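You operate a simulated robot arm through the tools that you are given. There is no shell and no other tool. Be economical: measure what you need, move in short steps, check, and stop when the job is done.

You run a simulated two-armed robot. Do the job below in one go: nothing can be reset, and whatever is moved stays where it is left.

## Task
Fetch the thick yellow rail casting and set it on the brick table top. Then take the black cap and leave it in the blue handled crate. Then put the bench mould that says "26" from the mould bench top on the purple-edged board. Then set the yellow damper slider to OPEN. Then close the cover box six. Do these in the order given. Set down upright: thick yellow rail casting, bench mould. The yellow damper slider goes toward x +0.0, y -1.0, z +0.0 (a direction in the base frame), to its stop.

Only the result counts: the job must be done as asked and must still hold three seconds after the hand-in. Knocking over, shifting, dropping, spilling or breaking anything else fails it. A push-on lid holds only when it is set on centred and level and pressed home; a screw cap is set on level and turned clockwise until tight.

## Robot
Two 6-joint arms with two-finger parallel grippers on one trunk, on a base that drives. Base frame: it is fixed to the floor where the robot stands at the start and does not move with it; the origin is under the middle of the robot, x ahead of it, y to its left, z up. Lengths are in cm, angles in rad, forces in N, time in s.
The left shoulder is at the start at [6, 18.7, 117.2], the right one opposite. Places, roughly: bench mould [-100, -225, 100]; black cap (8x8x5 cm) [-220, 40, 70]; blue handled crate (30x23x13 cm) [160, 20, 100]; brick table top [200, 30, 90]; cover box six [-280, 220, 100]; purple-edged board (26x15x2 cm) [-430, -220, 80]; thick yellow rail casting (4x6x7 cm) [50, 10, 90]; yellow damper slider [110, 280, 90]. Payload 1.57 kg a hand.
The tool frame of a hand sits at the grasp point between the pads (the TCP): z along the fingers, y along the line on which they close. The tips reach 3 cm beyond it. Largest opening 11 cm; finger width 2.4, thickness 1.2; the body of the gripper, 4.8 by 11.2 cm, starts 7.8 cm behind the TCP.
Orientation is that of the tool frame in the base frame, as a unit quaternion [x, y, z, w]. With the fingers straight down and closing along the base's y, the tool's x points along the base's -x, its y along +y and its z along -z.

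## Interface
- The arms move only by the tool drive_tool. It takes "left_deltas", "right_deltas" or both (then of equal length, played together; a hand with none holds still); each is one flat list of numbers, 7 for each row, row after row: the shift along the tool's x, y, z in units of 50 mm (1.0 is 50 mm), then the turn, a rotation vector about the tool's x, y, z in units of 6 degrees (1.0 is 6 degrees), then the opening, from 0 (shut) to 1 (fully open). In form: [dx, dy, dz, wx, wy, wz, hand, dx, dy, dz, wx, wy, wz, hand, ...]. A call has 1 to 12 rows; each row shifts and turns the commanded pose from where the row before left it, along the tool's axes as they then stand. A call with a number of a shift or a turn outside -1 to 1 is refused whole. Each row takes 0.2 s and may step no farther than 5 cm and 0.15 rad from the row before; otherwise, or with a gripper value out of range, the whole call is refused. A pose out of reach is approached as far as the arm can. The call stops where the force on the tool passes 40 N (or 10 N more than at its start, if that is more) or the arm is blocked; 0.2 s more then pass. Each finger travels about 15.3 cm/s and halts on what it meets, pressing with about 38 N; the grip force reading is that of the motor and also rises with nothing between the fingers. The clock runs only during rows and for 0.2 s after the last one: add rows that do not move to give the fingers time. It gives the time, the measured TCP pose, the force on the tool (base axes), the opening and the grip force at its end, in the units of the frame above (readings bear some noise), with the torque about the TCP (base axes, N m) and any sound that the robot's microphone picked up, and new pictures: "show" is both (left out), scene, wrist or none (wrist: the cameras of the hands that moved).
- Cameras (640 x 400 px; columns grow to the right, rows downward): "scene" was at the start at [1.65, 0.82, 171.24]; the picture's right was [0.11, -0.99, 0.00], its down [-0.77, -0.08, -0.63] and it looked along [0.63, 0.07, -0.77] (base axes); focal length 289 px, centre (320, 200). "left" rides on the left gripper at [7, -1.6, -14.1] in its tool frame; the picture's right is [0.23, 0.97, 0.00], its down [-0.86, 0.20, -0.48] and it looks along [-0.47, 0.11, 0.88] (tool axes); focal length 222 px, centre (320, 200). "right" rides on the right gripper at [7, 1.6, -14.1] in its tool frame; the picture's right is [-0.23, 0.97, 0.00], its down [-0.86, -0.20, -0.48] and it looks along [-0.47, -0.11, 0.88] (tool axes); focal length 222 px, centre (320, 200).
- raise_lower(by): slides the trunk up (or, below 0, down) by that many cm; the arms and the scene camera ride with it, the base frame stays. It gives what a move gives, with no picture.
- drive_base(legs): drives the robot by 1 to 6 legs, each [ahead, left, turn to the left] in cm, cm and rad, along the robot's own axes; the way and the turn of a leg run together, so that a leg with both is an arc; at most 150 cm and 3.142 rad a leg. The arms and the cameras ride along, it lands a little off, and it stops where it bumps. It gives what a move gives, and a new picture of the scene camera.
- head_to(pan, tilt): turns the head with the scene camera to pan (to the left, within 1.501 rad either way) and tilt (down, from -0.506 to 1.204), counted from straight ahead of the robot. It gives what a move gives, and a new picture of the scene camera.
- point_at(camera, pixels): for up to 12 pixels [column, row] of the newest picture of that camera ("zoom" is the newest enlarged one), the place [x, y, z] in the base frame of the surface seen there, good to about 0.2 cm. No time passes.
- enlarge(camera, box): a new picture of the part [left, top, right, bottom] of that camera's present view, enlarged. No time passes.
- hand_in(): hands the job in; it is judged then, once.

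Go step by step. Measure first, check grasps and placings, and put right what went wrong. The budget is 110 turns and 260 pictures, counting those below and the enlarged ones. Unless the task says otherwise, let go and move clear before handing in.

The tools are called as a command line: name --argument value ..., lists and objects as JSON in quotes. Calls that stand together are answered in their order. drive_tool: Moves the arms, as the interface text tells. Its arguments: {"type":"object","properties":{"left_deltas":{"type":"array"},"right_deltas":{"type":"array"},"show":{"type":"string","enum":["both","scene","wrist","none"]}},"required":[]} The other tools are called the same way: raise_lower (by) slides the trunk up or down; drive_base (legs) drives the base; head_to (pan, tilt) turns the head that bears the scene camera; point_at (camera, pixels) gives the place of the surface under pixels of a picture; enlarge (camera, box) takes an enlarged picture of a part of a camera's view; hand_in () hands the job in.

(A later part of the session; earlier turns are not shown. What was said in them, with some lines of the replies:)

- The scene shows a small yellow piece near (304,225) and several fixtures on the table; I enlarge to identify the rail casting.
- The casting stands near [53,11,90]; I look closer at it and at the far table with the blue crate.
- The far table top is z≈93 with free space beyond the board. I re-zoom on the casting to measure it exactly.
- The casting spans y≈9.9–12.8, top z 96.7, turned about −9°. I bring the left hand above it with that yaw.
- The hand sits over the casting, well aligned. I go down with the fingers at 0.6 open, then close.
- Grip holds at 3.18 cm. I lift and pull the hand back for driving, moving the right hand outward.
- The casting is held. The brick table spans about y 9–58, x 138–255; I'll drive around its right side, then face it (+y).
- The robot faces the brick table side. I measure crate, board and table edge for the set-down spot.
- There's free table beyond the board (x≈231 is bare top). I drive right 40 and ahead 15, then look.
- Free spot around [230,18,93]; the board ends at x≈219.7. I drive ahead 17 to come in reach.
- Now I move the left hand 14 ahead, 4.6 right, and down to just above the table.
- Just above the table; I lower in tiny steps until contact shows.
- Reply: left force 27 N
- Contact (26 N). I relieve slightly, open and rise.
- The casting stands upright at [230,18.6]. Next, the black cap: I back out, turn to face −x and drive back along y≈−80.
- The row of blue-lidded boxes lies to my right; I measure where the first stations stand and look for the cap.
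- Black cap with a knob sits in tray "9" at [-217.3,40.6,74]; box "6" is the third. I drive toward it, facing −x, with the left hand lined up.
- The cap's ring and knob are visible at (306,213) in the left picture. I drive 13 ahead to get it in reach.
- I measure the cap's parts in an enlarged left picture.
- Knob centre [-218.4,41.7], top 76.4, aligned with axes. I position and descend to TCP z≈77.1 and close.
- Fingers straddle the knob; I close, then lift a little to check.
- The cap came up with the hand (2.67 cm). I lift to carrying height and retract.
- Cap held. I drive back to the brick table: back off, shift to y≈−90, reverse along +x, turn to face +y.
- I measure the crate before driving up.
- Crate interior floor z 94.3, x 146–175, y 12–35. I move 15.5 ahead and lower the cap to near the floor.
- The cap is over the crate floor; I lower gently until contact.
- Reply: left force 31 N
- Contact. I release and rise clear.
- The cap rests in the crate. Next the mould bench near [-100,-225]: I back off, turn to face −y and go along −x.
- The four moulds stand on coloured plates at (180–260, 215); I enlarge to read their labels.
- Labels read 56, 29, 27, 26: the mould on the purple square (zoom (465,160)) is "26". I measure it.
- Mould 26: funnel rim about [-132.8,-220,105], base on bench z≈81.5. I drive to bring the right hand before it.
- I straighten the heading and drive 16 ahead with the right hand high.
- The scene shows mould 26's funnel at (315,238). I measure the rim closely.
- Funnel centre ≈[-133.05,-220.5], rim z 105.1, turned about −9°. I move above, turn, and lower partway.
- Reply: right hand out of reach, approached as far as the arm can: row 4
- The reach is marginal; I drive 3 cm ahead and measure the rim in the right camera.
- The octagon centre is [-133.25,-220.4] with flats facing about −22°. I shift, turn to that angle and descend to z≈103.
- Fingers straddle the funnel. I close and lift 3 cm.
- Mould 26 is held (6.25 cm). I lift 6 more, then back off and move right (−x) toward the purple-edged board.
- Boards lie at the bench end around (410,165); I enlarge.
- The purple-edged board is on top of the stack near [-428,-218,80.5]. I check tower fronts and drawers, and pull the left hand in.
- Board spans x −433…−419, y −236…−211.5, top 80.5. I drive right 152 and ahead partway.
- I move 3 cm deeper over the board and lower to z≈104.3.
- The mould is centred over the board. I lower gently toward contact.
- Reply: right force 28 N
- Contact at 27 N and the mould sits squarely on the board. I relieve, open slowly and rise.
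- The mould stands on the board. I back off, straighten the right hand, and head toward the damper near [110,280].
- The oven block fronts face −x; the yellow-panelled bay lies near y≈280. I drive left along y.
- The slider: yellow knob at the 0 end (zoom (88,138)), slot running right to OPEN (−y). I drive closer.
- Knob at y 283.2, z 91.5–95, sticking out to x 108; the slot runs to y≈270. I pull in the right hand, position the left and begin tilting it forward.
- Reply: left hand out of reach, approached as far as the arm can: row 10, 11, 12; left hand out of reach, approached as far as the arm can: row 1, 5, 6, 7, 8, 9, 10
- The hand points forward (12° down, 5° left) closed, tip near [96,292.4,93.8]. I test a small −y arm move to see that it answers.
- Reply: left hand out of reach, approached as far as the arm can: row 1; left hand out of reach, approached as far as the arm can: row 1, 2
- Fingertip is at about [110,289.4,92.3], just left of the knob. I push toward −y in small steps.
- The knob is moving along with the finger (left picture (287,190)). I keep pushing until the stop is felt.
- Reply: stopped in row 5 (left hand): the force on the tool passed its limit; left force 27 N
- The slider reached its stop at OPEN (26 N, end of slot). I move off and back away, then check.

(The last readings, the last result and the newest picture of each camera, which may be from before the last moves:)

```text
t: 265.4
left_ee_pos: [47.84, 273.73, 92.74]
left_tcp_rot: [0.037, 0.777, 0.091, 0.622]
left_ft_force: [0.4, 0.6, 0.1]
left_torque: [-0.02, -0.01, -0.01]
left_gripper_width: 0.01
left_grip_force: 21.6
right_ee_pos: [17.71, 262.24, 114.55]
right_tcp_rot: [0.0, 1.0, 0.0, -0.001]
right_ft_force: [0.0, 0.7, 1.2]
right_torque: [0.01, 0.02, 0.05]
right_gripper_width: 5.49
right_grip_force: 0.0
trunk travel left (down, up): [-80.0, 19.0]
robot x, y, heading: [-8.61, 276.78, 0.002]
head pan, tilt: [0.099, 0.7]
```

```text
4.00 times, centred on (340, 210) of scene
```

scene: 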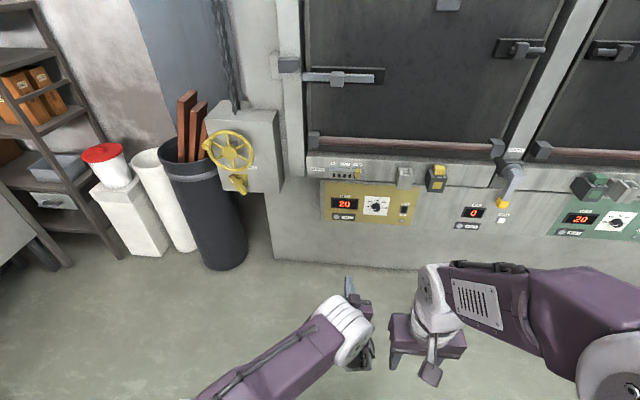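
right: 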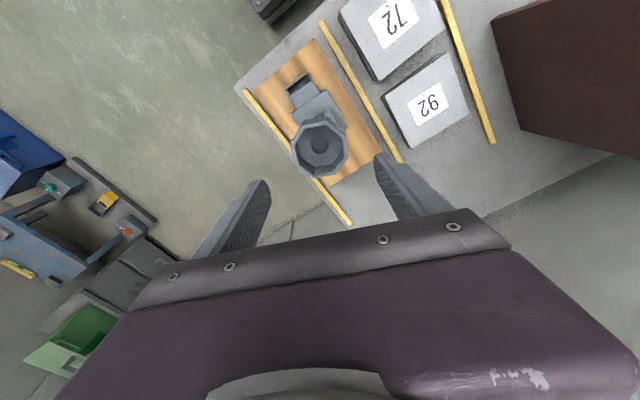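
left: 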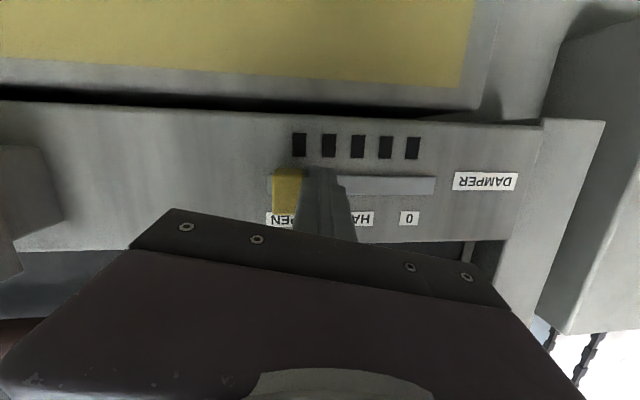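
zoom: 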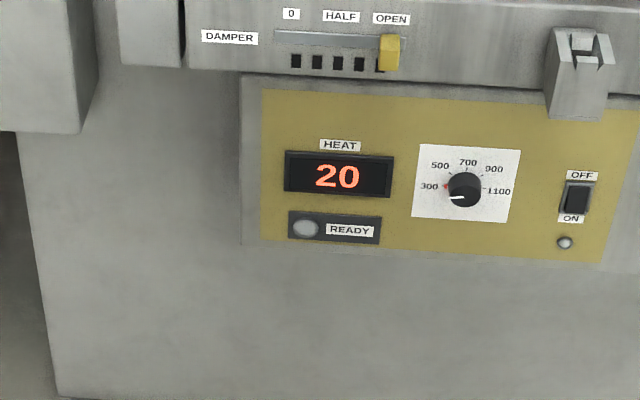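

The slider knob sits at OPEN. Now I restore the left hand and drive to cover box six, facing −x.

drive_tool --left_deltas '[0, 0, 0, 0, 1, 0, 0.5, 0, 0, -0.5, 0, 1, 0, 0.5, 0, 0, -0.5, 0, 1, 0, 0.5, 0, 0, -0.5, 0, 1, 0, 0.5, 0, 0, -0.5, 0, 1, 0, 0.5, 0, 0, -0.5, 0, 1, 0, 0.5, 0, 0, -0.5, 0, 1, 0, 0.5, 0, 0, -0.5, 0, 1, 0, 0.5, 0, 0, -0.5, 0, 1, 0, 0.5, 0, 0, -0.5, 0, 1, 0, 0.5, 0, 0, -0.5, 0, 1, 0, 0.5, 0, 0, -0.5, 0, 1, 0, 0.5]' --show "none"

drive_base --legs '[[0, 0, 1.571], [0, 0, 1.571], [50, 57, 0]]'

head_to --pan 0.0 --tilt 0.55

```text
t: 266.4
left_ee_pos: [42.45, 273.37, 94.66]
left_tcp_rot: [0.021, 0.874, 0.099, 0.476]
left_ft_force: [0.6, 1.0, -0.4]
left_torque: [0.0, 0.01, 0.02]
left_gripper_width: 5.48
left_grip_force: 0.2
right_ee_pos: [17.67, 262.17, 114.59]
right_tcp_rot: [0.002, 1.0, -0.002, 0.0]
right_ft_force: [1.1, -0.6, -0.2]
right_torque: [0.06, 0.04, 0.01]
right_gripper_width: 5.49
right_grip_force: 0.0
trunk travel left (down, up): [-80.0, 19.0]
robot x, y, heading: [-8.51, 276.48, 0.001]
head pan, tilt: [0.099, 0.7]
stopped in row 4 (right hand): the force on the tool passed its limit (the readings are from after the stop); the commanded pose is now the measured one
```

```text
t: 278.2
left_ee_pos: [-107.5, 219.86, 94.8]
left_tcp_rot: [0.874, -0.006, -0.474, 0.108]
left_ft_force: [-0.9, -0.5, 0.2]
left_torque: [0.0, 0.01, 0.0]
left_gripper_width: 5.5
left_grip_force: 0.0
right_ee_pos: [-83.27, 231.75, 114.59]
right_tcp_rot: [1.0, 0.015, -0.001, -0.002]
right_ft_force: [-0.8, 1.7, 0.2]
right_torque: [-0.15, -0.03, -0.04]
right_gripper_width: 5.51
right_grip_force: 0.1
trunk travel left (down, up): [-80.0, 19.0]
robot x, y, heading: [-56.73, 218.31, -3.11]
head pan, tilt: [0.099, 0.7]
```

scene: 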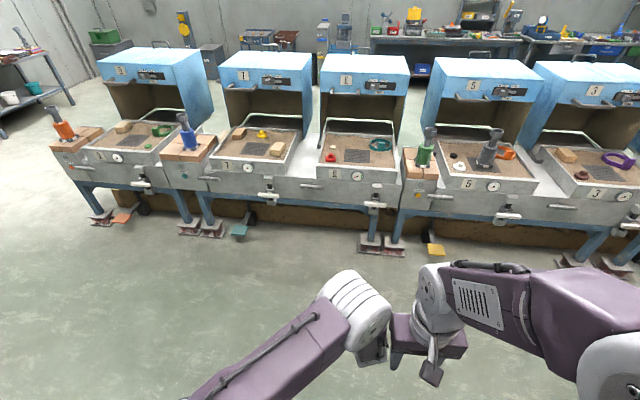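

```text
t: 278.9
left_ee_pos: [-107.68, 219.71, 94.87]
left_tcp_rot: [0.874, -0.006, -0.474, 0.107]
left_ft_force: [1.1, 1.0, 0.2]
left_torque: [0.01, 0.02, 0.05]
left_gripper_width: 5.5
left_grip_force: 0.1
right_ee_pos: [-83.35, 231.72, 114.66]
right_tcp_rot: [1.0, 0.015, 0.001, -0.002]
right_ft_force: [0.5, -0.4, 0.1]
right_torque: [0.03, 0.0, 0.04]
right_gripper_width: 5.51
right_grip_force: 0.1
trunk travel left (down, up): [-80.0, 19.0]
robot x, y, heading: [-56.57, 218.29, -3.108]
head pan, tilt: [0.0, 0.55]
```

scene: 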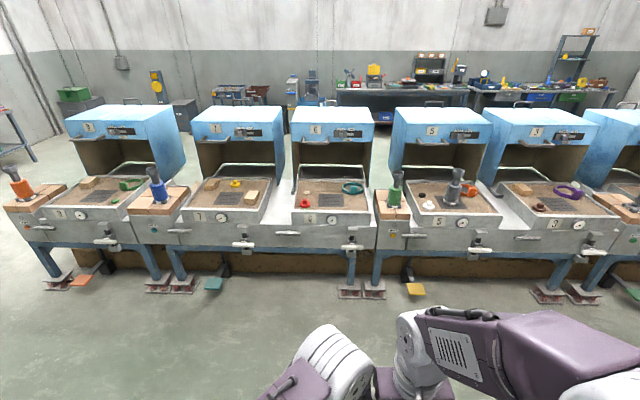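

The hands had nearly touched; I spread them. I also look closely at box six.

drive_tool --right_deltas '[0, -0.8, 0, 0, 0, 0, 0.5, 0, -0.8, 0, 0, 0, 0, 0.5, 0, 0, 0, 0, 0, 0, 0.5]' --show "none"

enlarge --camera "scene" --box '[270, 90, 400, 270]'

point_at --camera "scene" --pixels '[[296, 115], [372, 115], [297, 142], [370, 142], [343, 142], [333, 107], [300, 169], [358, 169], [286, 230], [349, 247], [296, 205], [370, 210]]'

```text
t: 279.7
left_ee_pos: [-107.63, 219.67, 94.8]
left_tcp_rot: [0.874, -0.005, -0.474, 0.107]
left_ft_force: [0.7, -0.4, 0.4]
left_torque: [-0.01, 0.0, -0.01]
left_gripper_width: 5.49
left_grip_force: 0.1
right_ee_pos: [-83.58, 239.78, 114.63]
right_tcp_rot: [1.0, 0.016, 0.0, -0.002]
right_ft_force: [0.0, -0.5, 0.5]
right_torque: [0.01, 0.03, -0.03]
right_gripper_width: 5.51
right_grip_force: 0.1
trunk travel left (down, up): [-80.0, 19.0]
robot x, y, heading: [-56.45, 217.77, -3.105]
head pan, tilt: [0.0, 0.55]
```

```text
2.22 times, centred on (335, 180) of scene
```

zoom: 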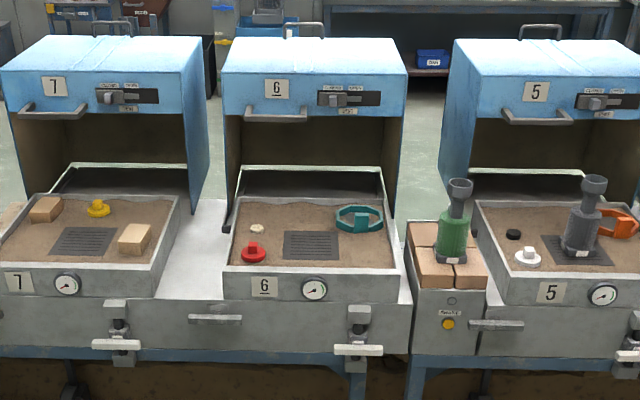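

```text
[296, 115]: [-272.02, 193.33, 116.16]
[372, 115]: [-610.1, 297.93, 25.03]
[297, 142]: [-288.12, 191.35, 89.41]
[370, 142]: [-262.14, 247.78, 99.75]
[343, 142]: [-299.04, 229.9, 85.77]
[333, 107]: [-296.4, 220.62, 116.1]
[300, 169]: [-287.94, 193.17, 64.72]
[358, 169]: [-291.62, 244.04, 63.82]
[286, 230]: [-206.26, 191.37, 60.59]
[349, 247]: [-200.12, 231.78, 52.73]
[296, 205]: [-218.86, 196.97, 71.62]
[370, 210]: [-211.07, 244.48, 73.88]
```

The "6" box is confirmed by its labels. I bring the left hand to pointing down and go closer to study the cover mechanism.

drive_tool --left_deltas '[0, 0.1, -0.3, 0, 0.95, 0, 0.5, 0, 0.1, -0.3, 0, 0.95, 0, 0.5, 0, 0.1, -0.3, 0, 0.95, 0, 0.5, 0, 0.1, -0.3, 0, 0.95, 0, 0.5, 0, 0.1, -0.3, 0, 0.95, 0, 0.5, 0, 0.1, -0.3, 0, 0.95, 0, 0.5, 0, 0.1, -0.3, 0, 0.95, 0, 0.5, 0, 0.1, -0.3, 0, 0.95, 0, 0.5, 0, 0, -0.3, 0, 0.95, 0, 0.5, 0, 0, -0.3, 0, 0.95, 0, 0.5]' --show "none"

drive_base --legs '[[0, 0, -0.036], [75, 0, 0]]'

enlarge --camera "scene" --box '[220, 40, 460, 260]'

```text
t: 281.9
left_ee_pos: [-99.99, 218.77, 107.57]
left_tcp_rot: [0.994, 0.047, 0.0, 0.097]
left_ft_force: [0.1, -0.2, -0.3]
left_torque: [0.02, -0.02, 0.02]
left_gripper_width: 5.5
left_grip_force: 0.1
right_ee_pos: [-83.61, 239.8, 114.64]
right_tcp_rot: [1.0, 0.015, 0.001, -0.002]
right_ft_force: [-0.1, -0.5, -0.2]
right_torque: [0.04, 0.02, -0.02]
right_gripper_width: 5.51
right_grip_force: 0.1
trunk travel left (down, up): [-80.0, 19.0]
robot x, y, heading: [-56.61, 218.26, -3.106]
head pan, tilt: [0.0, 0.55]
```

```text
t: 286.2
left_ee_pos: [-172.98, 220.02, 107.63]
left_tcp_rot: [0.995, 0.032, -0.002, 0.097]
left_ft_force: [-0.5, -0.2, -0.3]
left_torque: [0.01, 0.01, 0.01]
left_gripper_width: 5.5
left_grip_force: 0.0
right_ee_pos: [-156.11, 240.51, 114.62]
right_tcp_rot: [1.0, 0.0, 0.001, -0.001]
right_ft_force: [0.6, -0.1, -0.8]
right_torque: [0.0, 0.0, 0.02]
right_gripper_width: 5.51
right_grip_force: 0.2
trunk travel left (down, up): [-80.0, 19.0]
robot x, y, heading: [-129.73, 218.01, -3.139]
head pan, tilt: [0.0, 0.55]
```

scene: 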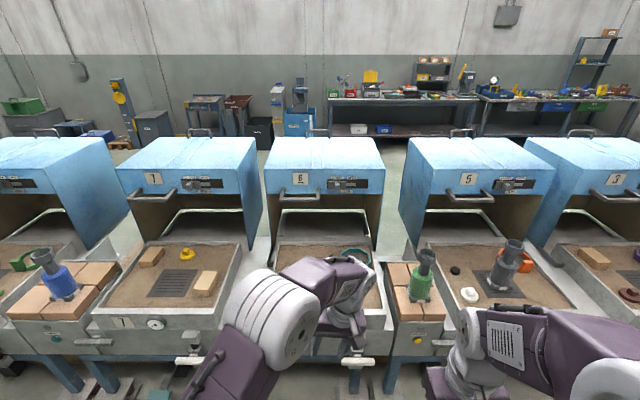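

```text
1.82 times, centred on (340, 150) of scene
```

zoom: 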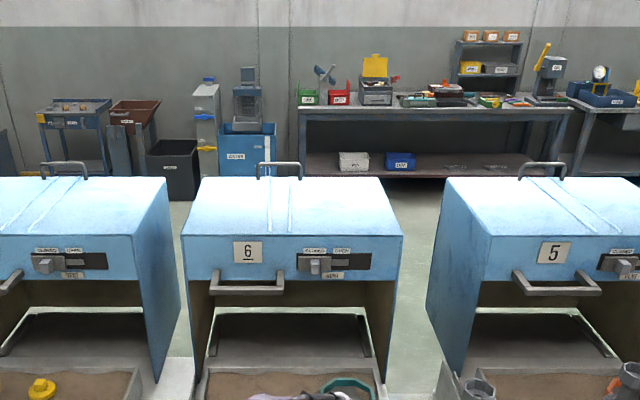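

enlarge --camera "scene" --box '[255, 125, 395, 215]'

enlarge --camera "scene" --box '[190, 130, 290, 270]'

point_at --camera "scene" --pixels '[[270, 140], [378, 140], [267, 165], [383, 168], [283, 192], [318, 192], [300, 197], [340, 185], [318, 165], [290, 128], [376, 235], [372, 252]]'

```text
4.44 times, centred on (325, 170) of scene
```

zoom: 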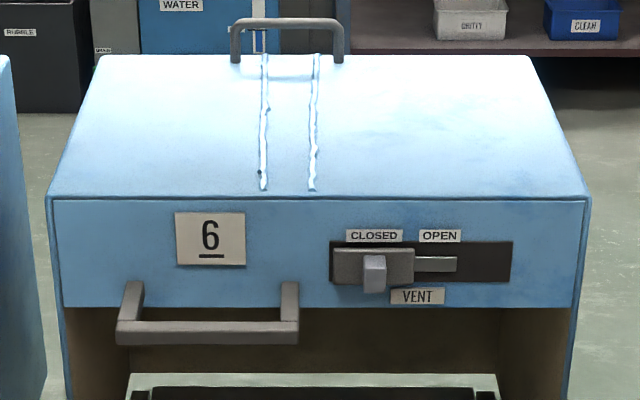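

```text
2.86 times, centred on (240, 200) of scene
```

zoom: 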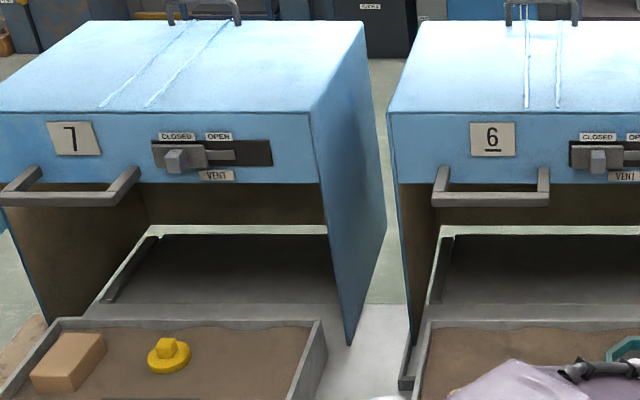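

```text
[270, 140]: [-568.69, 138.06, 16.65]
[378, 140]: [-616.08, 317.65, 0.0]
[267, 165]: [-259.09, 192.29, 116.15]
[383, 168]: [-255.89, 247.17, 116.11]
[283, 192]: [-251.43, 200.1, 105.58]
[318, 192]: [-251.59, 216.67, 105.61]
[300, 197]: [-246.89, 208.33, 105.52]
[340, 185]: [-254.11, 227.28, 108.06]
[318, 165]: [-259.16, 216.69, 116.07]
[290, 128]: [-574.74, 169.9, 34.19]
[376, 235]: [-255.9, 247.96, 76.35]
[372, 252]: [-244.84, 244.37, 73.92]
```

The cover seems to slide on rails: front handle bar at x≈−247, y 199–217, z 105.5. It is far, so I look straight down to see how close my base may come.

head_to --pan 0.0 --tilt 1.2

point_at --camera "scene" --pixels '[[320, 200], [320, 250], [320, 300], [320, 340], [320, 380], [300, 230], [260, 300], [380, 300], [240, 350], [400, 350], [320, 150], [320, 100]]'

```text
t: 287.3
left_ee_pos: [-173.07, 220.05, 107.6]
left_tcp_rot: [0.995, 0.032, -0.002, 0.097]
left_ft_force: [1.2, -0.1, -0.4]
left_torque: [-0.03, 0.0, -0.01]
left_gripper_width: 5.49
left_grip_force: 0.0
right_ee_pos: [-156.09, 240.49, 114.62]
right_tcp_rot: [1.0, 0.0, 0.0, -0.002]
right_ft_force: [0.0, 0.5, -0.2]
right_torque: [-0.02, -0.02, 0.02]
right_gripper_width: 5.49
right_grip_force: 0.0
trunk travel left (down, up): [-80.0, 19.0]
robot x, y, heading: [-130.08, 218.3, -3.137]
head pan, tilt: [0.0, 1.201]
```

scene: 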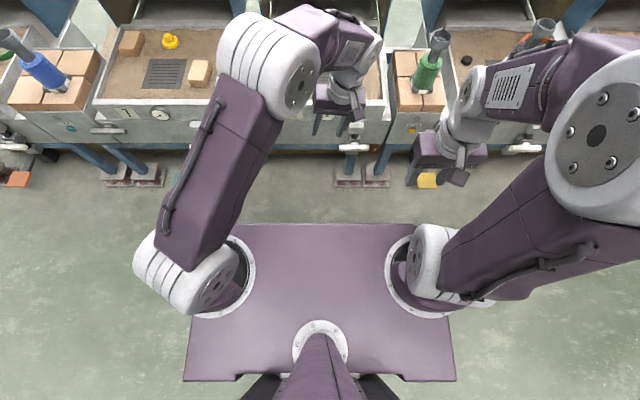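

```text
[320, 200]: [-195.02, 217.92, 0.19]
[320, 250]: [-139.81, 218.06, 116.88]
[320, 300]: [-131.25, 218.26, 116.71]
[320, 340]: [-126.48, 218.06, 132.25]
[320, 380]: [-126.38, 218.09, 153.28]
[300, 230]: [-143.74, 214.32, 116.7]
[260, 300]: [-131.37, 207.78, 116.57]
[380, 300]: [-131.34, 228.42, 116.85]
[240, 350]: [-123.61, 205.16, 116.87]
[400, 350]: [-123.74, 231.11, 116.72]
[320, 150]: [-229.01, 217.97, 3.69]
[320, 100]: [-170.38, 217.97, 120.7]
```

The lower body is hidden, so I keep about −168 as the nearest stand. I plan to reach forward with a level hand at handle height: lower the trunk 12 and set the left hand forward and level.

raise_lower --by -12

drive_tool --left_deltas '[-0.5, 0, -0.7, 0.92, 0, 0, 0, -0.5, 0, -0.7, 0.92, 0, 0, 0, -0.6, 0, -0.6, 0, 0, 0, 0, -0.6, 0, 0, 0, -1, 0, 0, -0.6, 0, 0, 0, -1, 0, 0, 0, 0, 0, 0, -1, 0, 0, 0, 0, 0, 0, -1, 0, 0, 0, 0, 0, 0, -1, 0, 0, 0, 0, 0, 0, -1, 0, 0, 0, 0, 0, 0, -1, 0, 0, 0, 0, 0, 0, -1, 0, 0, 0, 0, 0, 0, -1, 0, 0]' --show "none"

```text
t: 288.8
left_ee_pos: [-173.12, 219.99, 95.66]
left_tcp_rot: [0.995, 0.031, -0.001, 0.097]
left_ft_force: [-0.1, 0.0, 0.0]
left_torque: [0.0, 0.0, -0.02]
left_gripper_width: 5.5
left_grip_force: 0.0
right_ee_pos: [-156.23, 240.41, 102.64]
right_tcp_rot: [1.0, -0.001, 0.001, -0.002]
right_ft_force: [0.1, -0.2, 0.1]
right_torque: [0.02, 0.0, -0.02]
right_gripper_width: 5.48
right_grip_force: 0.0
trunk travel left (down, up): [-68.0, 31.0]
robot x, y, heading: [-129.69, 217.9, -3.136]
head pan, tilt: [0.0, 1.201]
```

```text
t: 291.4
left_ee_pos: [-186.95, 220.11, 106.04]
left_tcp_rot: [0.888, 0.028, -0.458, 0.016]
left_ft_force: [-1.3, 0.2, -0.6]
left_torque: [0.0, 0.0, 0.02]
left_gripper_width: 0.0
left_grip_force: 21.7
right_ee_pos: [-156.14, 240.51, 102.59]
right_tcp_rot: [1.0, 0.001, 0.0, -0.001]
right_ft_force: [-0.4, 0.6, 0.2]
right_torque: [-0.01, -0.02, -0.01]
right_gripper_width: 5.49
right_grip_force: 0.1
trunk travel left (down, up): [-68.0, 31.0]
robot x, y, heading: [-130.02, 217.89, -3.137]
head pan, tilt: [0.0, 1.201]
```

Good response. I finish levelling, shift toward y≈208 and test forward reach.

drive_tool --left_deltas '[0, 0.5, 0, 0, -1, 0, 0, 0, 0.5, 0, 0, -1, 0, 0, 0, 0.5, 0, 0, -1, 0, 0, 0, 0.5, 0, 0, -1, 0, 0, 0, 0.4, 0, 0, -1, 0, 0, 0, 0, 0, 0, -1, 0, 0, 0, 0, 0.6, 0, 0, 0, 0, 0, 0, 0.6, 0, 0, 0, 0, 0, 0, 0.6, 0, 0, 0, 0, 0, 0, 0.6, 0, 0, 0, 0, 0, 0, 0.6, 0, 0, 0, 0, 0, 0, 0.6, 0, 0, 0, 0]' --show "none"

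head_to --pan 0.0 --tilt 0.65

```text
t: 294.0
left_ee_pos: [-207.42, 209.68, 109.31]
left_tcp_rot: [-0.704, -0.022, 0.709, -0.023]
left_ft_force: [-0.7, 0.5, -0.2]
left_torque: [0.02, 0.0, 0.0]
left_gripper_width: 0.01
left_grip_force: 21.0
left hand out of reach, approached as far as the arm can: row 4, 5, 6
right_ee_pos: [-156.25, 240.49, 102.5]
right_tcp_rot: [1.0, 0.0, 0.001, -0.002]
right_ft_force: [0.3, 0.2, 0.7]
right_torque: [-0.01, -0.03, 0.02]
right_gripper_width: 5.52
right_grip_force: 0.0
trunk travel left (down, up): [-68.0, 31.0]
robot x, y, heading: [-129.9, 218.12, -3.135]
head pan, tilt: [0.0, 1.201]
```

```text
t: 294.9
left_ee_pos: [-207.2, 209.82, 109.35]
left_tcp_rot: [-0.704, -0.022, 0.71, -0.023]
left_ft_force: [-0.2, -1.0, -0.5]
left_torque: [-0.01, 0.04, 0.0]
left_gripper_width: 0.02
left_grip_force: 21.0
right_ee_pos: [-156.05, 240.5, 102.57]
right_tcp_rot: [1.0, 0.0, 0.0, -0.001]
right_ft_force: [0.0, 0.4, 0.1]
right_torque: [0.0, 0.03, 0.01]
right_gripper_width: 5.51
right_grip_force: 0.0
trunk travel left (down, up): [-68.0, 31.0]
robot x, y, heading: [-130.03, 218.17, -3.134]
head pan, tilt: [0.0, 0.649]
```

scene: 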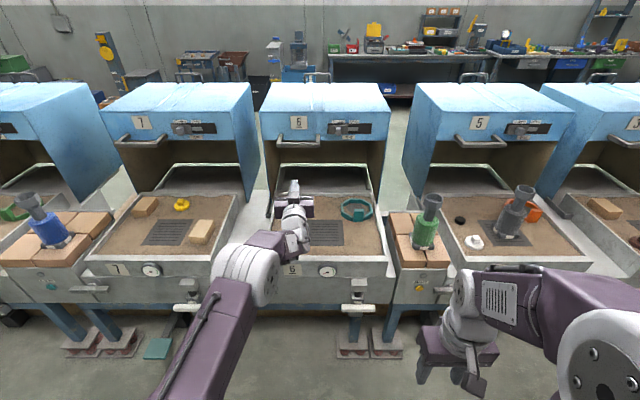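

The left hand is level and reaches 77.5 cm ahead. I roll it 90° so the fingers close vertically.

drive_tool --left_deltas '[0, 0, -0.2, 0, 0, 1, 0.5, 0, 0, 0, 0, 0, 1, 0.5, 0, 0, 0, 0, 0, 1, 0.5, 0, 0, 0, 0, 0, 1, 0.5, 0, 0, 0, 0, 0, 1, 0.5, 0, 0, 0, 0, 0, 1, 0.5, 0, 0, 0, 0, 0, 1, 0.5, 0, 0, 0, 0, 0, 1, 0.5, 0, 0, 0, 0, 0, 1, 0.5, 0, 0, 0, 0, 0, 1, 0.5, 0, 0, 0, 0, 0, 1, 0.5, 0, 0, 0, 0, 0, 1, 0.5]' --show "wrist"

enlarge --camera "scene" --box '[250, 80, 400, 175]'

point_at --camera "zoom" --pixels '[[200, 235], [200, 248], [200, 256], [130, 245], [265, 245], [200, 280], [200, 140]]'

```text
t: 297.5
left_ee_pos: [-206.16, 209.9, 109.25]
left_tcp_rot: [0.582, -0.397, -0.56, 0.436]
left_ft_force: [0.1, 0.1, 0.1]
left_torque: [-0.02, 0.04, 0.06]
left_gripper_width: 5.51
left_grip_force: 0.1
right_ee_pos: [-156.14, 240.48, 102.61]
right_tcp_rot: [1.0, 0.001, 0.0, -0.002]
right_ft_force: [0.2, 0.4, -0.3]
right_torque: [-0.04, -0.02, -0.01]
right_gripper_width: 5.51
right_grip_force: 0.1
trunk travel left (down, up): [-68.0, 31.0]
robot x, y, heading: [-129.52, 217.99, -3.137]
head pan, tilt: [0.0, 0.649]
```

left: 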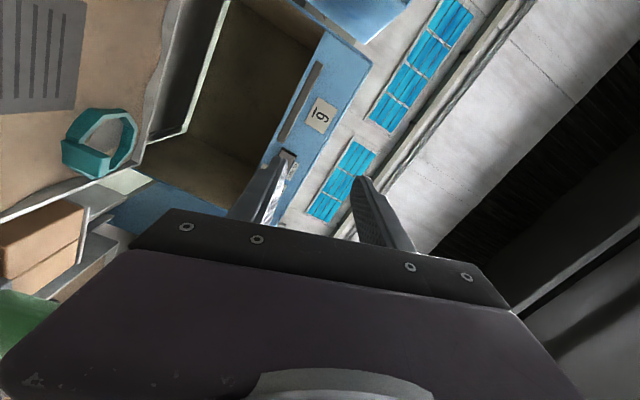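

```text
4.21 times, centred on (325, 128) of scene
```

zoom: 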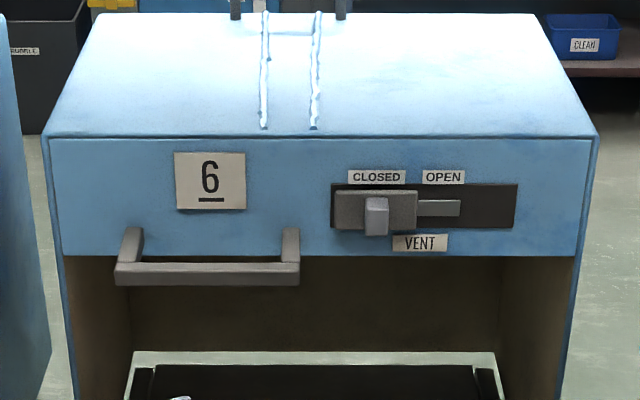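

```text
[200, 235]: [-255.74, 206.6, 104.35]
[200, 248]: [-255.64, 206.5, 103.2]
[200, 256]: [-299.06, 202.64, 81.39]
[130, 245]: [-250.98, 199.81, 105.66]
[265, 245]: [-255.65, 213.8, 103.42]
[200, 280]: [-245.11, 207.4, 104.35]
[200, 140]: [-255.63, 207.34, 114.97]
```

Bar centre ≈[-246.1, 208, 104.6]. I finish the roll, lower to bar height, and then drive ahead in steps.

drive_tool --left_deltas '[0, 0, 0, 0, 0, 1, 0.5, 0, 0, 0, 0, 0, 1, 0.5, 0, 0, 0, 0, 0, 0.8, 0.5, 0, -0.46, 0, 0, 0, 0, 0.5, 0, -0.46, 0, 0, 0, 0, 0.5, 0, 0, 0, 0, 0, 0, 0.5]' --show "none"

drive_base --legs '[[28, 0, 0]]'

```text
t: 298.9
left_ee_pos: [-206.28, 210.05, 104.76]
left_tcp_rot: [0.517, -0.477, -0.492, 0.513]
left_ft_force: [-0.3, -0.5, -1.1]
left_torque: [0.0, 0.01, -0.03]
left_gripper_width: 5.53
left_grip_force: 0.1
right_ee_pos: [-156.05, 240.54, 102.6]
right_tcp_rot: [1.0, 0.0, 0.0, -0.002]
right_ft_force: [-0.1, 0.6, 0.6]
right_torque: [0.02, 0.04, 0.02]
right_gripper_width: 5.5
right_grip_force: 0.0
trunk travel left (down, up): [-68.0, 31.0]
robot x, y, heading: [-129.93, 218.08, -3.134]
head pan, tilt: [0.0, 0.649]
```

```text
t: 300.9
left_ee_pos: [-234.17, 209.38, 104.93]
left_tcp_rot: [0.519, -0.476, -0.49, 0.514]
left_ft_force: [0.1, 0.7, -0.7]
left_torque: [-0.01, 0.0, 0.0]
left_gripper_width: 5.51
left_grip_force: 0.1
right_ee_pos: [-184.19, 240.09, 102.65]
right_tcp_rot: [1.0, 0.002, 0.0, -0.002]
right_ft_force: [0.5, -0.1, -0.1]
right_torque: [0.0, 0.0, -0.01]
right_gripper_width: 5.48
right_grip_force: 0.1
trunk travel left (down, up): [-68.0, 31.0]
robot x, y, heading: [-158.03, 217.74, -3.133]
head pan, tilt: [0.0, 0.649]
```

scene: 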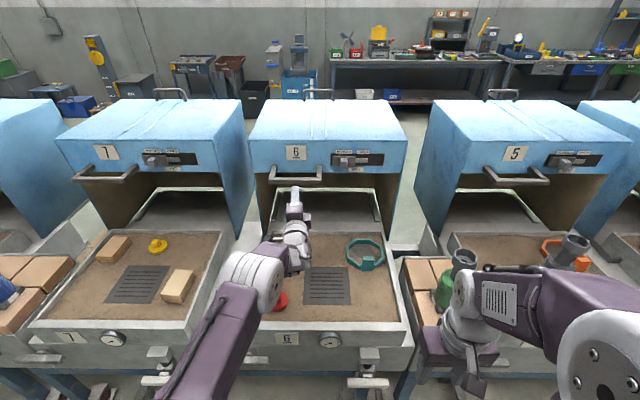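

The right hand nears the green flask, so I pull it back and up; then advance 10 more.

drive_tool --right_deltas '[0.5, 0, -0.8, 0, 0, 0, 0.5, 0.5, 0, -0.8, 0, 0, 0, 0.5]' --show "none"

drive_base --legs '[[8, 0, 0]]'

enlarge --camera "scene" --box '[250, 100, 400, 220]'

```text
t: 301.5
left_ee_pos: [-234.35, 209.37, 104.72]
left_tcp_rot: [0.519, -0.476, -0.49, 0.514]
left_ft_force: [-0.8, 0.1, 0.2]
left_torque: [0.01, 0.02, 0.03]
left_gripper_width: 5.48
left_grip_force: 0.0
right_ee_pos: [-181.55, 240.77, 109.82]
right_tcp_rot: [1.0, 0.004, 0.002, -0.002]
right_ft_force: [0.8, 0.4, 0.0]
right_torque: [0.01, 0.0, 0.01]
right_gripper_width: 5.49
right_grip_force: 0.0
right hand out of reach, approached as far as the arm can: row 2
trunk travel left (down, up): [-68.0, 31.0]
robot x, y, heading: [-157.78, 217.79, -3.134]
head pan, tilt: [0.0, 0.649]
```

```text
t: 302.6
left_ee_pos: [-242.1, 209.45, 104.83]
left_tcp_rot: [0.519, -0.476, -0.49, 0.514]
left_ft_force: [-0.3, 0.9, -0.9]
left_torque: [0.0, -0.03, -0.01]
left_gripper_width: 5.49
left_grip_force: 0.0
right_ee_pos: [-189.34, 240.57, 109.8]
right_tcp_rot: [1.0, 0.002, 0.001, -0.001]
right_ft_force: [0.0, -0.1, 0.0]
right_torque: [0.01, -0.02, 0.0]
right_gripper_width: 5.53
right_grip_force: 0.1
trunk travel left (down, up): [-68.0, 31.0]
robot x, y, heading: [-165.85, 217.86, -3.13]
head pan, tilt: [0.0, 0.649]
```

scene: 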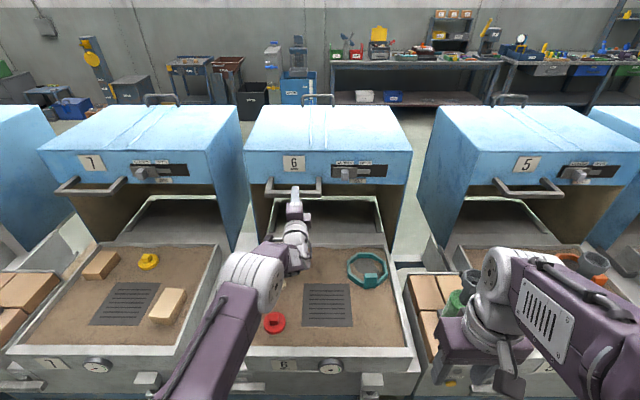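

```text
3.33 times, centred on (325, 160) of scene
```

zoom: 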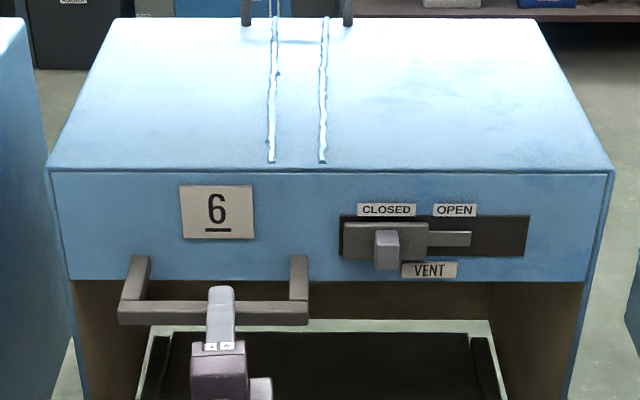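

The upper finger lies over the bar. I reach 3 cm further, then close.

drive_tool --left_deltas '[0, 0, 0.3, 0, 0, 0, 0.5, 0, 0, 0.3, 0, 0, 0, 0.5, 0, 0, 0, 0, 0, 0, 0.5]' --show "wrist"

```text
t: 303.4
left_ee_pos: [-245.22, 209.26, 104.82]
left_tcp_rot: [0.518, -0.476, -0.491, 0.514]
left_ft_force: [0.9, 0.9, 0.1]
left_torque: [0.01, 0.01, 0.01]
left_gripper_width: 5.48
left_grip_force: 0.0
right_ee_pos: [-189.34, 240.59, 109.79]
right_tcp_rot: [1.0, 0.002, 0.001, -0.002]
right_ft_force: [-0.7, -0.5, -0.8]
right_torque: [-0.01, 0.04, -0.01]
right_gripper_width: 5.48
right_grip_force: 0.1
trunk travel left (down, up): [-68.0, 31.0]
robot x, y, heading: [-165.99, 217.95, -3.128]
head pan, tilt: [0.0, 0.649]
```

left: 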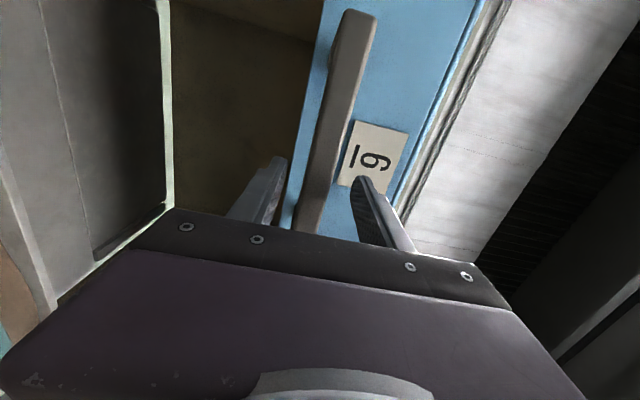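

The bar runs between the fingers. I close on it.

drive_tool --left_deltas '[0, 0, 0, 0, 0, 0, 0.3, 0, 0, 0, 0, 0, 0, 0, 0, 0, 0, 0, 0, 0, 0, 0, 0, 0, 0, 0, 0, 0]' --show "wrist"

```text
t: 304.4
left_ee_pos: [-245.17, 209.24, 104.56]
left_tcp_rot: [0.52, -0.479, -0.488, 0.512]
left_ft_force: [9.0, -1.4, -13.8]
left_torque: [-0.94, -0.86, 0.06]
left_gripper_width: 1.99
left_grip_force: 34.0
right_ee_pos: [-189.51, 240.64, 109.74]
right_tcp_rot: [1.0, 0.002, 0.002, -0.002]
right_ft_force: [1.3, 0.9, -1.2]
right_torque: [-0.01, 0.04, 0.03]
right_gripper_width: 5.51
right_grip_force: 0.0
trunk travel left (down, up): [-68.0, 31.0]
robot x, y, heading: [-166.01, 218.01, -3.131]
head pan, tilt: [0.0, 0.649]
```

left: 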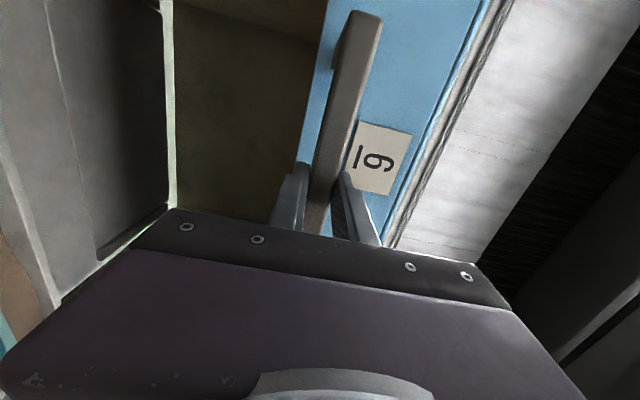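

Bar gripped (2.0 cm). I pull gently 3 cm with the arm and see how the cover moves.

drive_tool --left_deltas '[0, 0, -0.2, 0, 0, 0, 0, 0, 0, -0.2, 0, 0, 0, 0, 0, 0, -0.2, 0, 0, 0, 0, 0, 0, 0, 0, 0, 0, 0]' --show "scene"

enlarge --camera "scene" --box '[250, 100, 400, 220]'

point_at --camera "zoom" --pixels '[[300, 230], [90, 250], [560, 250], [300, 172], [300, 60]]'

```text
t: 305.4
left_ee_pos: [-242.37, 209.31, 104.42]
left_tcp_rot: [0.521, -0.478, -0.489, 0.512]
left_ft_force: [3.2, -1.1, -16.4]
left_torque: [-0.74, -0.8, 0.34]
left_gripper_width: 2.02
left_grip_force: 34.3
right_ee_pos: [-189.71, 240.53, 109.67]
right_tcp_rot: [1.0, 0.002, 0.003, -0.001]
right_ft_force: [0.4, -0.4, 0.3]
right_torque: [0.01, -0.02, -0.01]
right_gripper_width: 5.5
right_grip_force: 0.1
trunk travel left (down, up): [-68.0, 31.0]
robot x, y, heading: [-165.91, 218.04, -3.135]
head pan, tilt: [0.0, 0.649]
```

scene: 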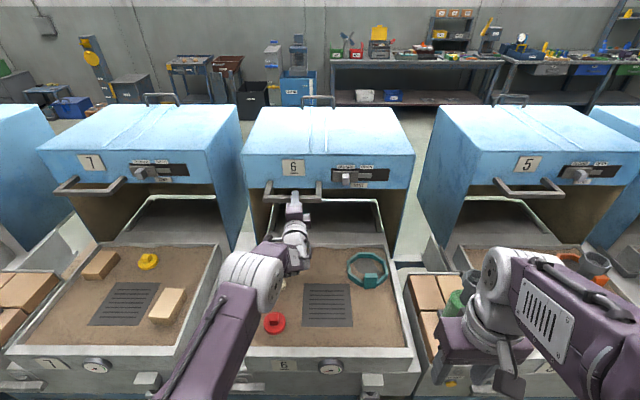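

```text
3.33 times, centred on (325, 160) of scene
```

zoom: 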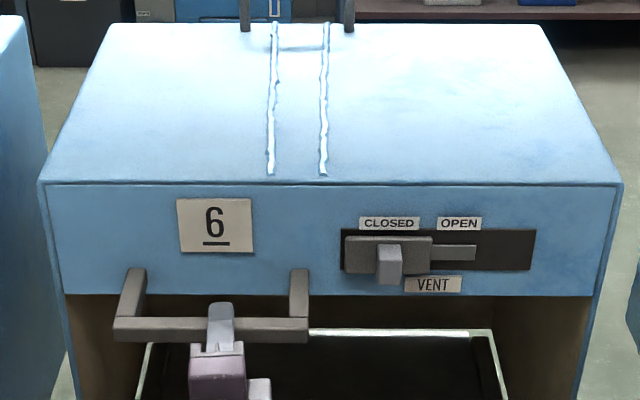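

```text
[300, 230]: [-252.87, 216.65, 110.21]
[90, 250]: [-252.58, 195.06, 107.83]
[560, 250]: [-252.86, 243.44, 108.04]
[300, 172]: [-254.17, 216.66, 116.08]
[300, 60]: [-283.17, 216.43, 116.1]
```

It slides straight forward (panel now at −252.8, level). I pull it on by backing the base.

drive_base --legs '[[-20, 0, 0]]'

point_at --camera "scene" --pixels '[[320, 165], [280, 160], [370, 160]]'

```text
t: 307.0
left_ee_pos: [-222.39, 209.29, 104.47]
left_tcp_rot: [0.52, -0.478, -0.49, 0.511]
left_ft_force: [-8.0, -10.8, -18.5]
left_torque: [-0.83, -0.93, 0.11]
left_gripper_width: 2.02
left_grip_force: 33.7
right_ee_pos: [-169.56, 240.61, 109.61]
right_tcp_rot: [1.0, 0.001, 0.003, -0.002]
right_ft_force: [-0.1, -0.2, 0.0]
right_torque: [-0.03, -0.01, 0.03]
right_gripper_width: 5.5
right_grip_force: 0.0
trunk travel left (down, up): [-68.0, 31.0]
robot x, y, heading: [-145.16, 217.92, -3.137]
head pan, tilt: [0.0, 0.649]
```

scene: 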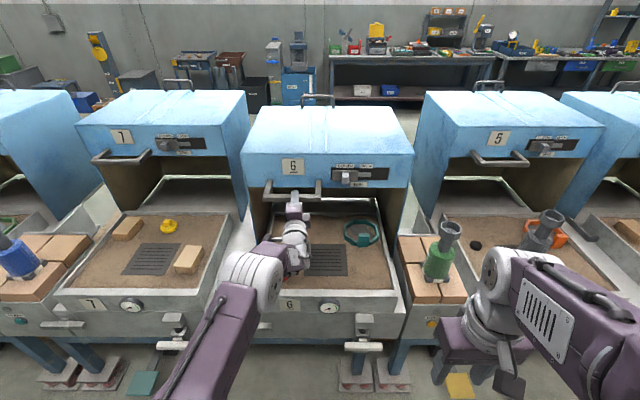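

```text
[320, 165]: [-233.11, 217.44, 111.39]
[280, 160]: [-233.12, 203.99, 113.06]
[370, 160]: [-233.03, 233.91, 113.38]
```

The cover follows (panel −233). I back 14 more.

drive_base --legs '[[-14, 0, 0]]'

point_at --camera "scene" --pixels '[[320, 165], [280, 160], [370, 160], [320, 300], [300, 250]]'

```text
t: 308.3
left_ee_pos: [-208.16, 209.38, 104.49]
left_tcp_rot: [0.52, -0.478, -0.489, 0.512]
left_ft_force: [-6.9, -2.7, -16.5]
left_torque: [-0.85, -0.56, -0.62]
left_gripper_width: 2.01
left_grip_force: 33.7
right_ee_pos: [-155.55, 240.75, 109.77]
right_tcp_rot: [1.0, 0.003, 0.003, -0.001]
right_ft_force: [0.1, 0.6, -1.0]
right_torque: [-0.03, 0.01, -0.04]
right_gripper_width: 5.51
right_grip_force: 0.0
trunk travel left (down, up): [-68.0, 31.0]
robot x, y, heading: [-131.11, 217.68, -3.136]
head pan, tilt: [0.0, 0.649]
```

scene: 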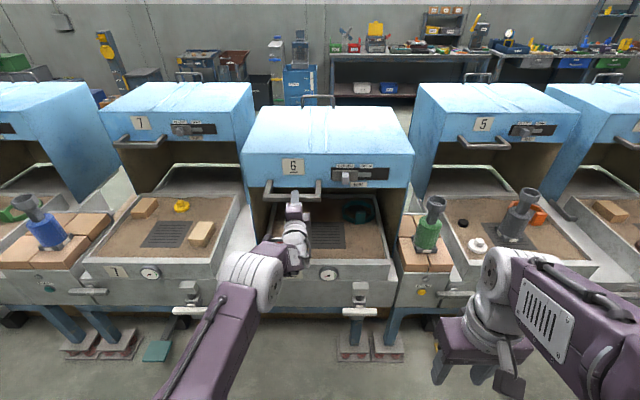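

```text
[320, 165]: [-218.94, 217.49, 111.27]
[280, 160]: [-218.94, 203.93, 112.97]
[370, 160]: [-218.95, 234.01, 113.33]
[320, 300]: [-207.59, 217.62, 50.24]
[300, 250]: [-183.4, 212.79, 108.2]
```

drive_base --legs '[[-6, 0, 0]]'

drive_tool --left_deltas '[0, 0, -0.2, 0, 0, 0, 0, 0, 0, -0.2, 0, 0, 0, 0, 0, 0, -0.2, 0, 0, 0, 0, 0, 0, -0.2, 0, 0, 0, 0, 0, 0, -0.2, 0, 0, 0, 0, 0, 0, 0, 0, 0, 0, 0]' --show "scene"

point_at --camera "scene" --pixels '[[320, 165], [280, 160], [370, 165]]'

```text
t: 309.3
left_ee_pos: [-201.92, 209.33, 104.48]
left_tcp_rot: [0.521, -0.479, -0.488, 0.512]
left_ft_force: [-2.8, -1.2, -11.3]
left_torque: [-0.9, -0.41, -0.41]
left_gripper_width: 1.99
left_grip_force: 33.7
right_ee_pos: [-149.34, 240.84, 109.66]
right_tcp_rot: [1.0, 0.003, 0.002, -0.002]
right_ft_force: [0.1, -0.1, 0.7]
right_torque: [0.03, 0.01, -0.03]
right_gripper_width: 5.49
right_grip_force: 0.1
trunk travel left (down, up): [-68.0, 31.0]
robot x, y, heading: [-125.33, 218.12, -3.126]
head pan, tilt: [0.0, 0.649]
```

scene: 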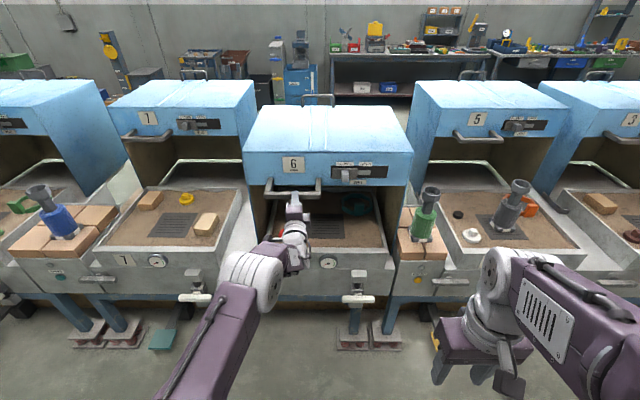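

```text
t: 310.7
left_ee_pos: [-196.65, 209.77, 104.58]
left_tcp_rot: [0.52, -0.477, -0.489, 0.513]
left_ft_force: [0.0, -0.5, -0.1]
left_torque: [0.03, 0.0, 0.01]
left_gripper_width: 0.0
left_grip_force: 21.6
right_ee_pos: [-149.07, 240.86, 109.76]
right_tcp_rot: [1.0, 0.002, 0.001, -0.002]
right_ft_force: [0.2, -1.0, 0.6]
right_torque: [-0.02, 0.0, 0.01]
right_gripper_width: 5.5
right_grip_force: 0.1
trunk travel left (down, up): [-68.0, 31.0]
robot x, y, heading: [-125.38, 218.16, -3.128]
head pan, tilt: [0.0, 0.649]
```

scene: 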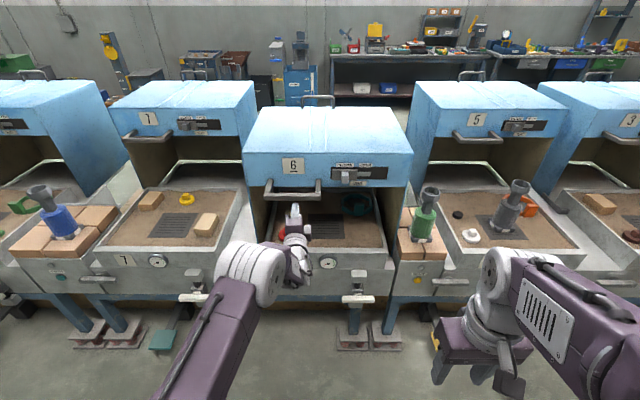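

```text
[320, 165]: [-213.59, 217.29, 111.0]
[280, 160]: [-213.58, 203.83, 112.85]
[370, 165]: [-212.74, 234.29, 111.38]
```

The grip slipped off the bar near the end; the panel stands at −213.6, maybe at its stop. I regrasp deeper and pull to check.

drive_tool --left_deltas '[0, 0, 0, 0, 0, 0, 0.5, 0, 0, 0, 0, 0, 0, 0.5, 0, 0, 0.6, 0, 0, 0, 0.5, 0, 0, 0.6, 0, 0, 0, 0.5, 0, 0, 0.6, 0, 0, 0, 0.5, 0, 0, 0, 0, 0, 0, 0.5, 0, 0, 0, 0, 0, 0, 0, 0, 0, 0, 0, 0, 0, 0, 0, 0, 0, 0, 0, 0, 0, 0, 0, 0, 0, 0, 0, 0]' --show "wrist"

```text
t: 312.9
left_ee_pos: [-205.8, 209.26, 104.47]
left_tcp_rot: [0.521, -0.479, -0.487, 0.512]
left_ft_force: [7.4, -0.9, -12.7]
left_torque: [-1.01, 0.66, -0.1]
left_gripper_width: 2.02
left_grip_force: 34.0
right_ee_pos: [-149.24, 240.82, 109.81]
right_tcp_rot: [1.0, 0.003, 0.002, -0.001]
right_ft_force: [-0.4, -0.4, 0.4]
right_torque: [0.02, 0.0, 0.01]
right_gripper_width: 5.5
right_grip_force: 0.0
trunk travel left (down, up): [-68.0, 31.0]
robot x, y, heading: [-125.61, 217.85, -3.129]
head pan, tilt: [0.0, 0.649]
```

left: 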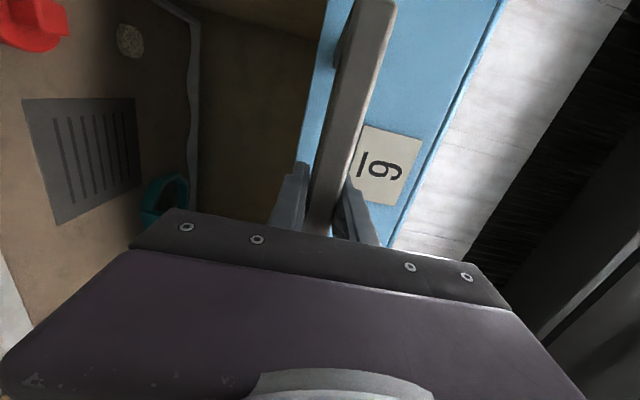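

drive_tool --left_deltas '[0, 0, -0.1, 0, 0, 0, 0, 0, 0, -0.1, 0, 0, 0, 0, 0, 0, -0.1, 0, 0, 0, 0, 0, 0, 0, 0, 0, 0, 0]' --show "scene"

point_at --camera "scene" --pixels '[[320, 165], [280, 160], [370, 165]]'

```text
t: 313.9
left_ee_pos: [-204.75, 209.31, 104.5]
left_tcp_rot: [0.52, -0.478, -0.488, 0.512]
left_ft_force: [-25.2, -2.9, 4.3]
left_torque: [-0.81, -0.19, 0.04]
left_gripper_width: 2.02
left_grip_force: 34.1
right_ee_pos: [-149.48, 240.93, 109.7]
right_tcp_rot: [1.0, 0.002, 0.004, -0.002]
right_ft_force: [0.5, -1.0, 0.0]
right_torque: [-0.02, 0.0, 0.05]
right_gripper_width: 5.5
right_grip_force: 0.0
trunk travel left (down, up): [-68.0, 31.0]
robot x, y, heading: [-125.33, 217.95, -3.132]
head pan, tilt: [0.0, 0.649]
```

scene: 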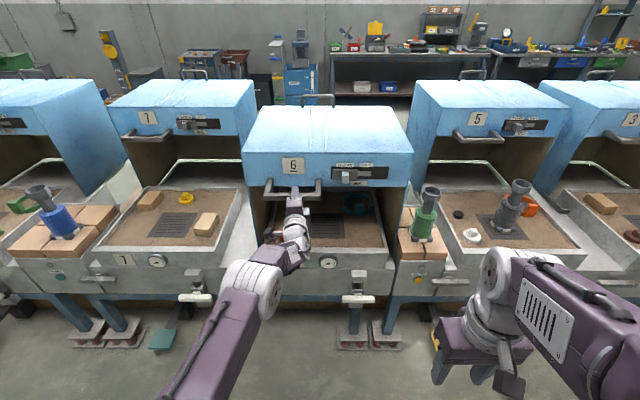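

```text
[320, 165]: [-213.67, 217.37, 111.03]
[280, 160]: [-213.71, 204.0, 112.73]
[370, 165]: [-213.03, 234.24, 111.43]
```

Pull of 25 N does not move it: it looks like the stop. I pull a bit harder once to be sure.

drive_tool --left_deltas '[0, 0, -0.06, 0, 0, 0, 0, 0, 0, -0.06, 0, 0, 0, 0, 0, 0, -0.06, 0, 0, 0, 0]' --show "none"

enlarge --camera "scene" --box '[225, 90, 425, 300]'

point_at --camera "scene" --pixels '[[320, 165], [280, 160], [320, 105], [250, 190], [411, 195]]'

```text
t: 314.7
left_ee_pos: [-203.55, 209.41, 104.4]
left_tcp_rot: [0.52, -0.478, -0.488, 0.513]
left_ft_force: [-24.9, -2.0, 8.3]
left_torque: [-0.81, -0.06, 0.02]
left_gripper_width: 2.02
left_grip_force: 34.2
right_ee_pos: [-149.45, 240.78, 109.7]
right_tcp_rot: [1.0, 0.003, 0.002, -0.002]
right_ft_force: [0.6, 0.1, 0.5]
right_torque: [-0.03, 0.05, -0.03]
right_gripper_width: 5.51
right_grip_force: 0.1
trunk travel left (down, up): [-68.0, 31.0]
robot x, y, heading: [-125.58, 218.24, -3.131]
head pan, tilt: [0.0, 0.649]
```

```text
1.90 times, centred on (325, 195) of scene
```

zoom: 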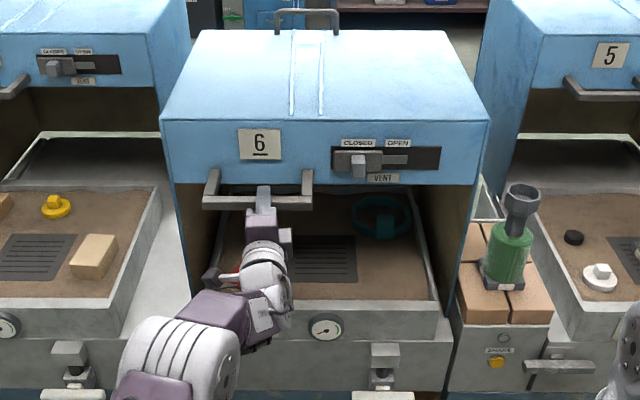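

```text
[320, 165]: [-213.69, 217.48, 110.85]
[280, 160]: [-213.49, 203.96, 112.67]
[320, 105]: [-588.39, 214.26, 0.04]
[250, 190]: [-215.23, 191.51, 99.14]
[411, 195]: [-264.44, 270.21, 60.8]
```

The cover is hard against its stop (fingers slip at 25 N, panel unmoved). I release and back clear.

drive_tool --left_deltas '[0, 0, 0, 0, 0, 0, 0.3, 0, 0, 0, 0, 0, 0, 0.5, 0, 0, 0, 0, 0, 0, 0.5]' --show "none"

drive_base --legs '[[-40, 0, 0]]'

enlarge --camera "scene" --box '[180, 60, 460, 260]'

point_at --camera "scene" --pixels '[[330, 160], [300, 160], [350, 168]]'

```text
t: 315.5
left_ee_pos: [-203.2, 209.52, 104.66]
left_tcp_rot: [0.519, -0.477, -0.489, 0.513]
left_ft_force: [-0.2, 0.3, 0.1]
left_torque: [-0.01, -0.03, 0.0]
left_gripper_width: 5.52
left_grip_force: 0.1
right_ee_pos: [-148.93, 240.89, 109.67]
right_tcp_rot: [1.0, 0.002, 0.001, -0.002]
right_ft_force: [0.7, -0.9, 0.5]
right_torque: [0.01, 0.01, 0.0]
right_gripper_width: 5.47
right_grip_force: 0.1
trunk travel left (down, up): [-68.0, 31.0]
robot x, y, heading: [-124.99, 218.17, -3.134]
head pan, tilt: [0.0, 0.649]
```

```text
t: 318.0
left_ee_pos: [-162.99, 210.33, 104.67]
left_tcp_rot: [0.518, -0.48, -0.49, 0.511]
left_ft_force: [-0.3, -0.4, -0.4]
left_torque: [0.0, 0.01, -0.01]
left_gripper_width: 5.5
left_grip_force: 0.0
right_ee_pos: [-108.56, 241.23, 109.73]
right_tcp_rot: [1.0, 0.0, 0.001, -0.002]
right_ft_force: [-0.1, -0.9, -0.4]
right_torque: [0.02, 0.01, 0.01]
right_gripper_width: 5.51
right_grip_force: 0.0
trunk travel left (down, up): [-68.0, 31.0]
robot x, y, heading: [-84.91, 218.16, -3.135]
head pan, tilt: [0.0, 0.649]
```

scene: 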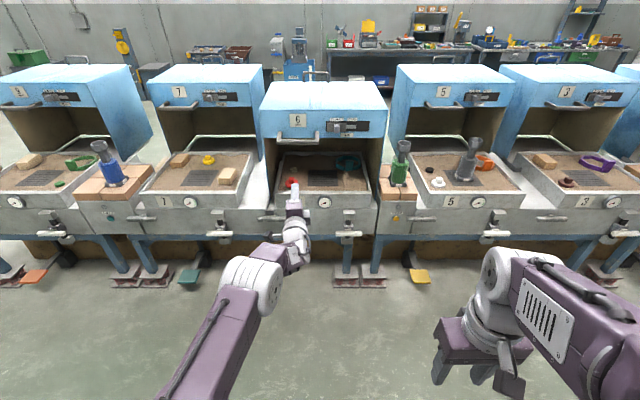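

```text
2.00 times, centred on (320, 160) of scene
```

zoom: 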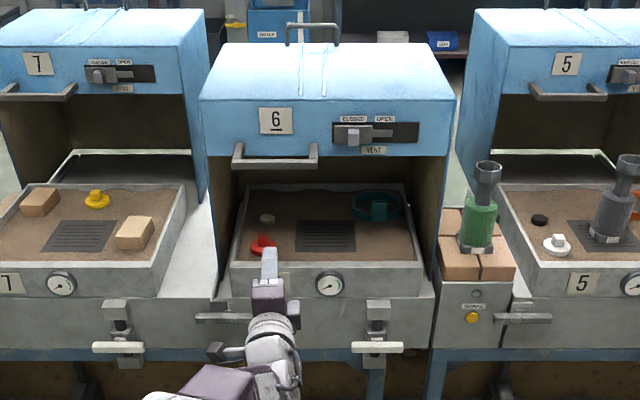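

```text
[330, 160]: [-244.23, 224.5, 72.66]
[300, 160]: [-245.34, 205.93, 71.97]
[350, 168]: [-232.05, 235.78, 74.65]
```

All five steps check out: the box six cover is drawn forward to its stop and stays there, and both hands are clear. I hand in.

hand_in

```text
The job is handed in.
```

I did all five steps in the order given and handed the job in; both hands were empty and clear of everything at the end.

- **Rail casting:** it stands upright on the brick table top, on the bare part past the board.
- **Black cap:** it lies on the floor of the blue handled crate.
- **Bench mould "26":** it stands upright near the middle of the purple-edged board.
- **Damper slider:** it is pushed to its stop under OPEN.
- **Cover box six:** the cover is pulled forward to its stop, about 42 cm of travel. It did not move under a 25 N pull and stayed in place after I let go.
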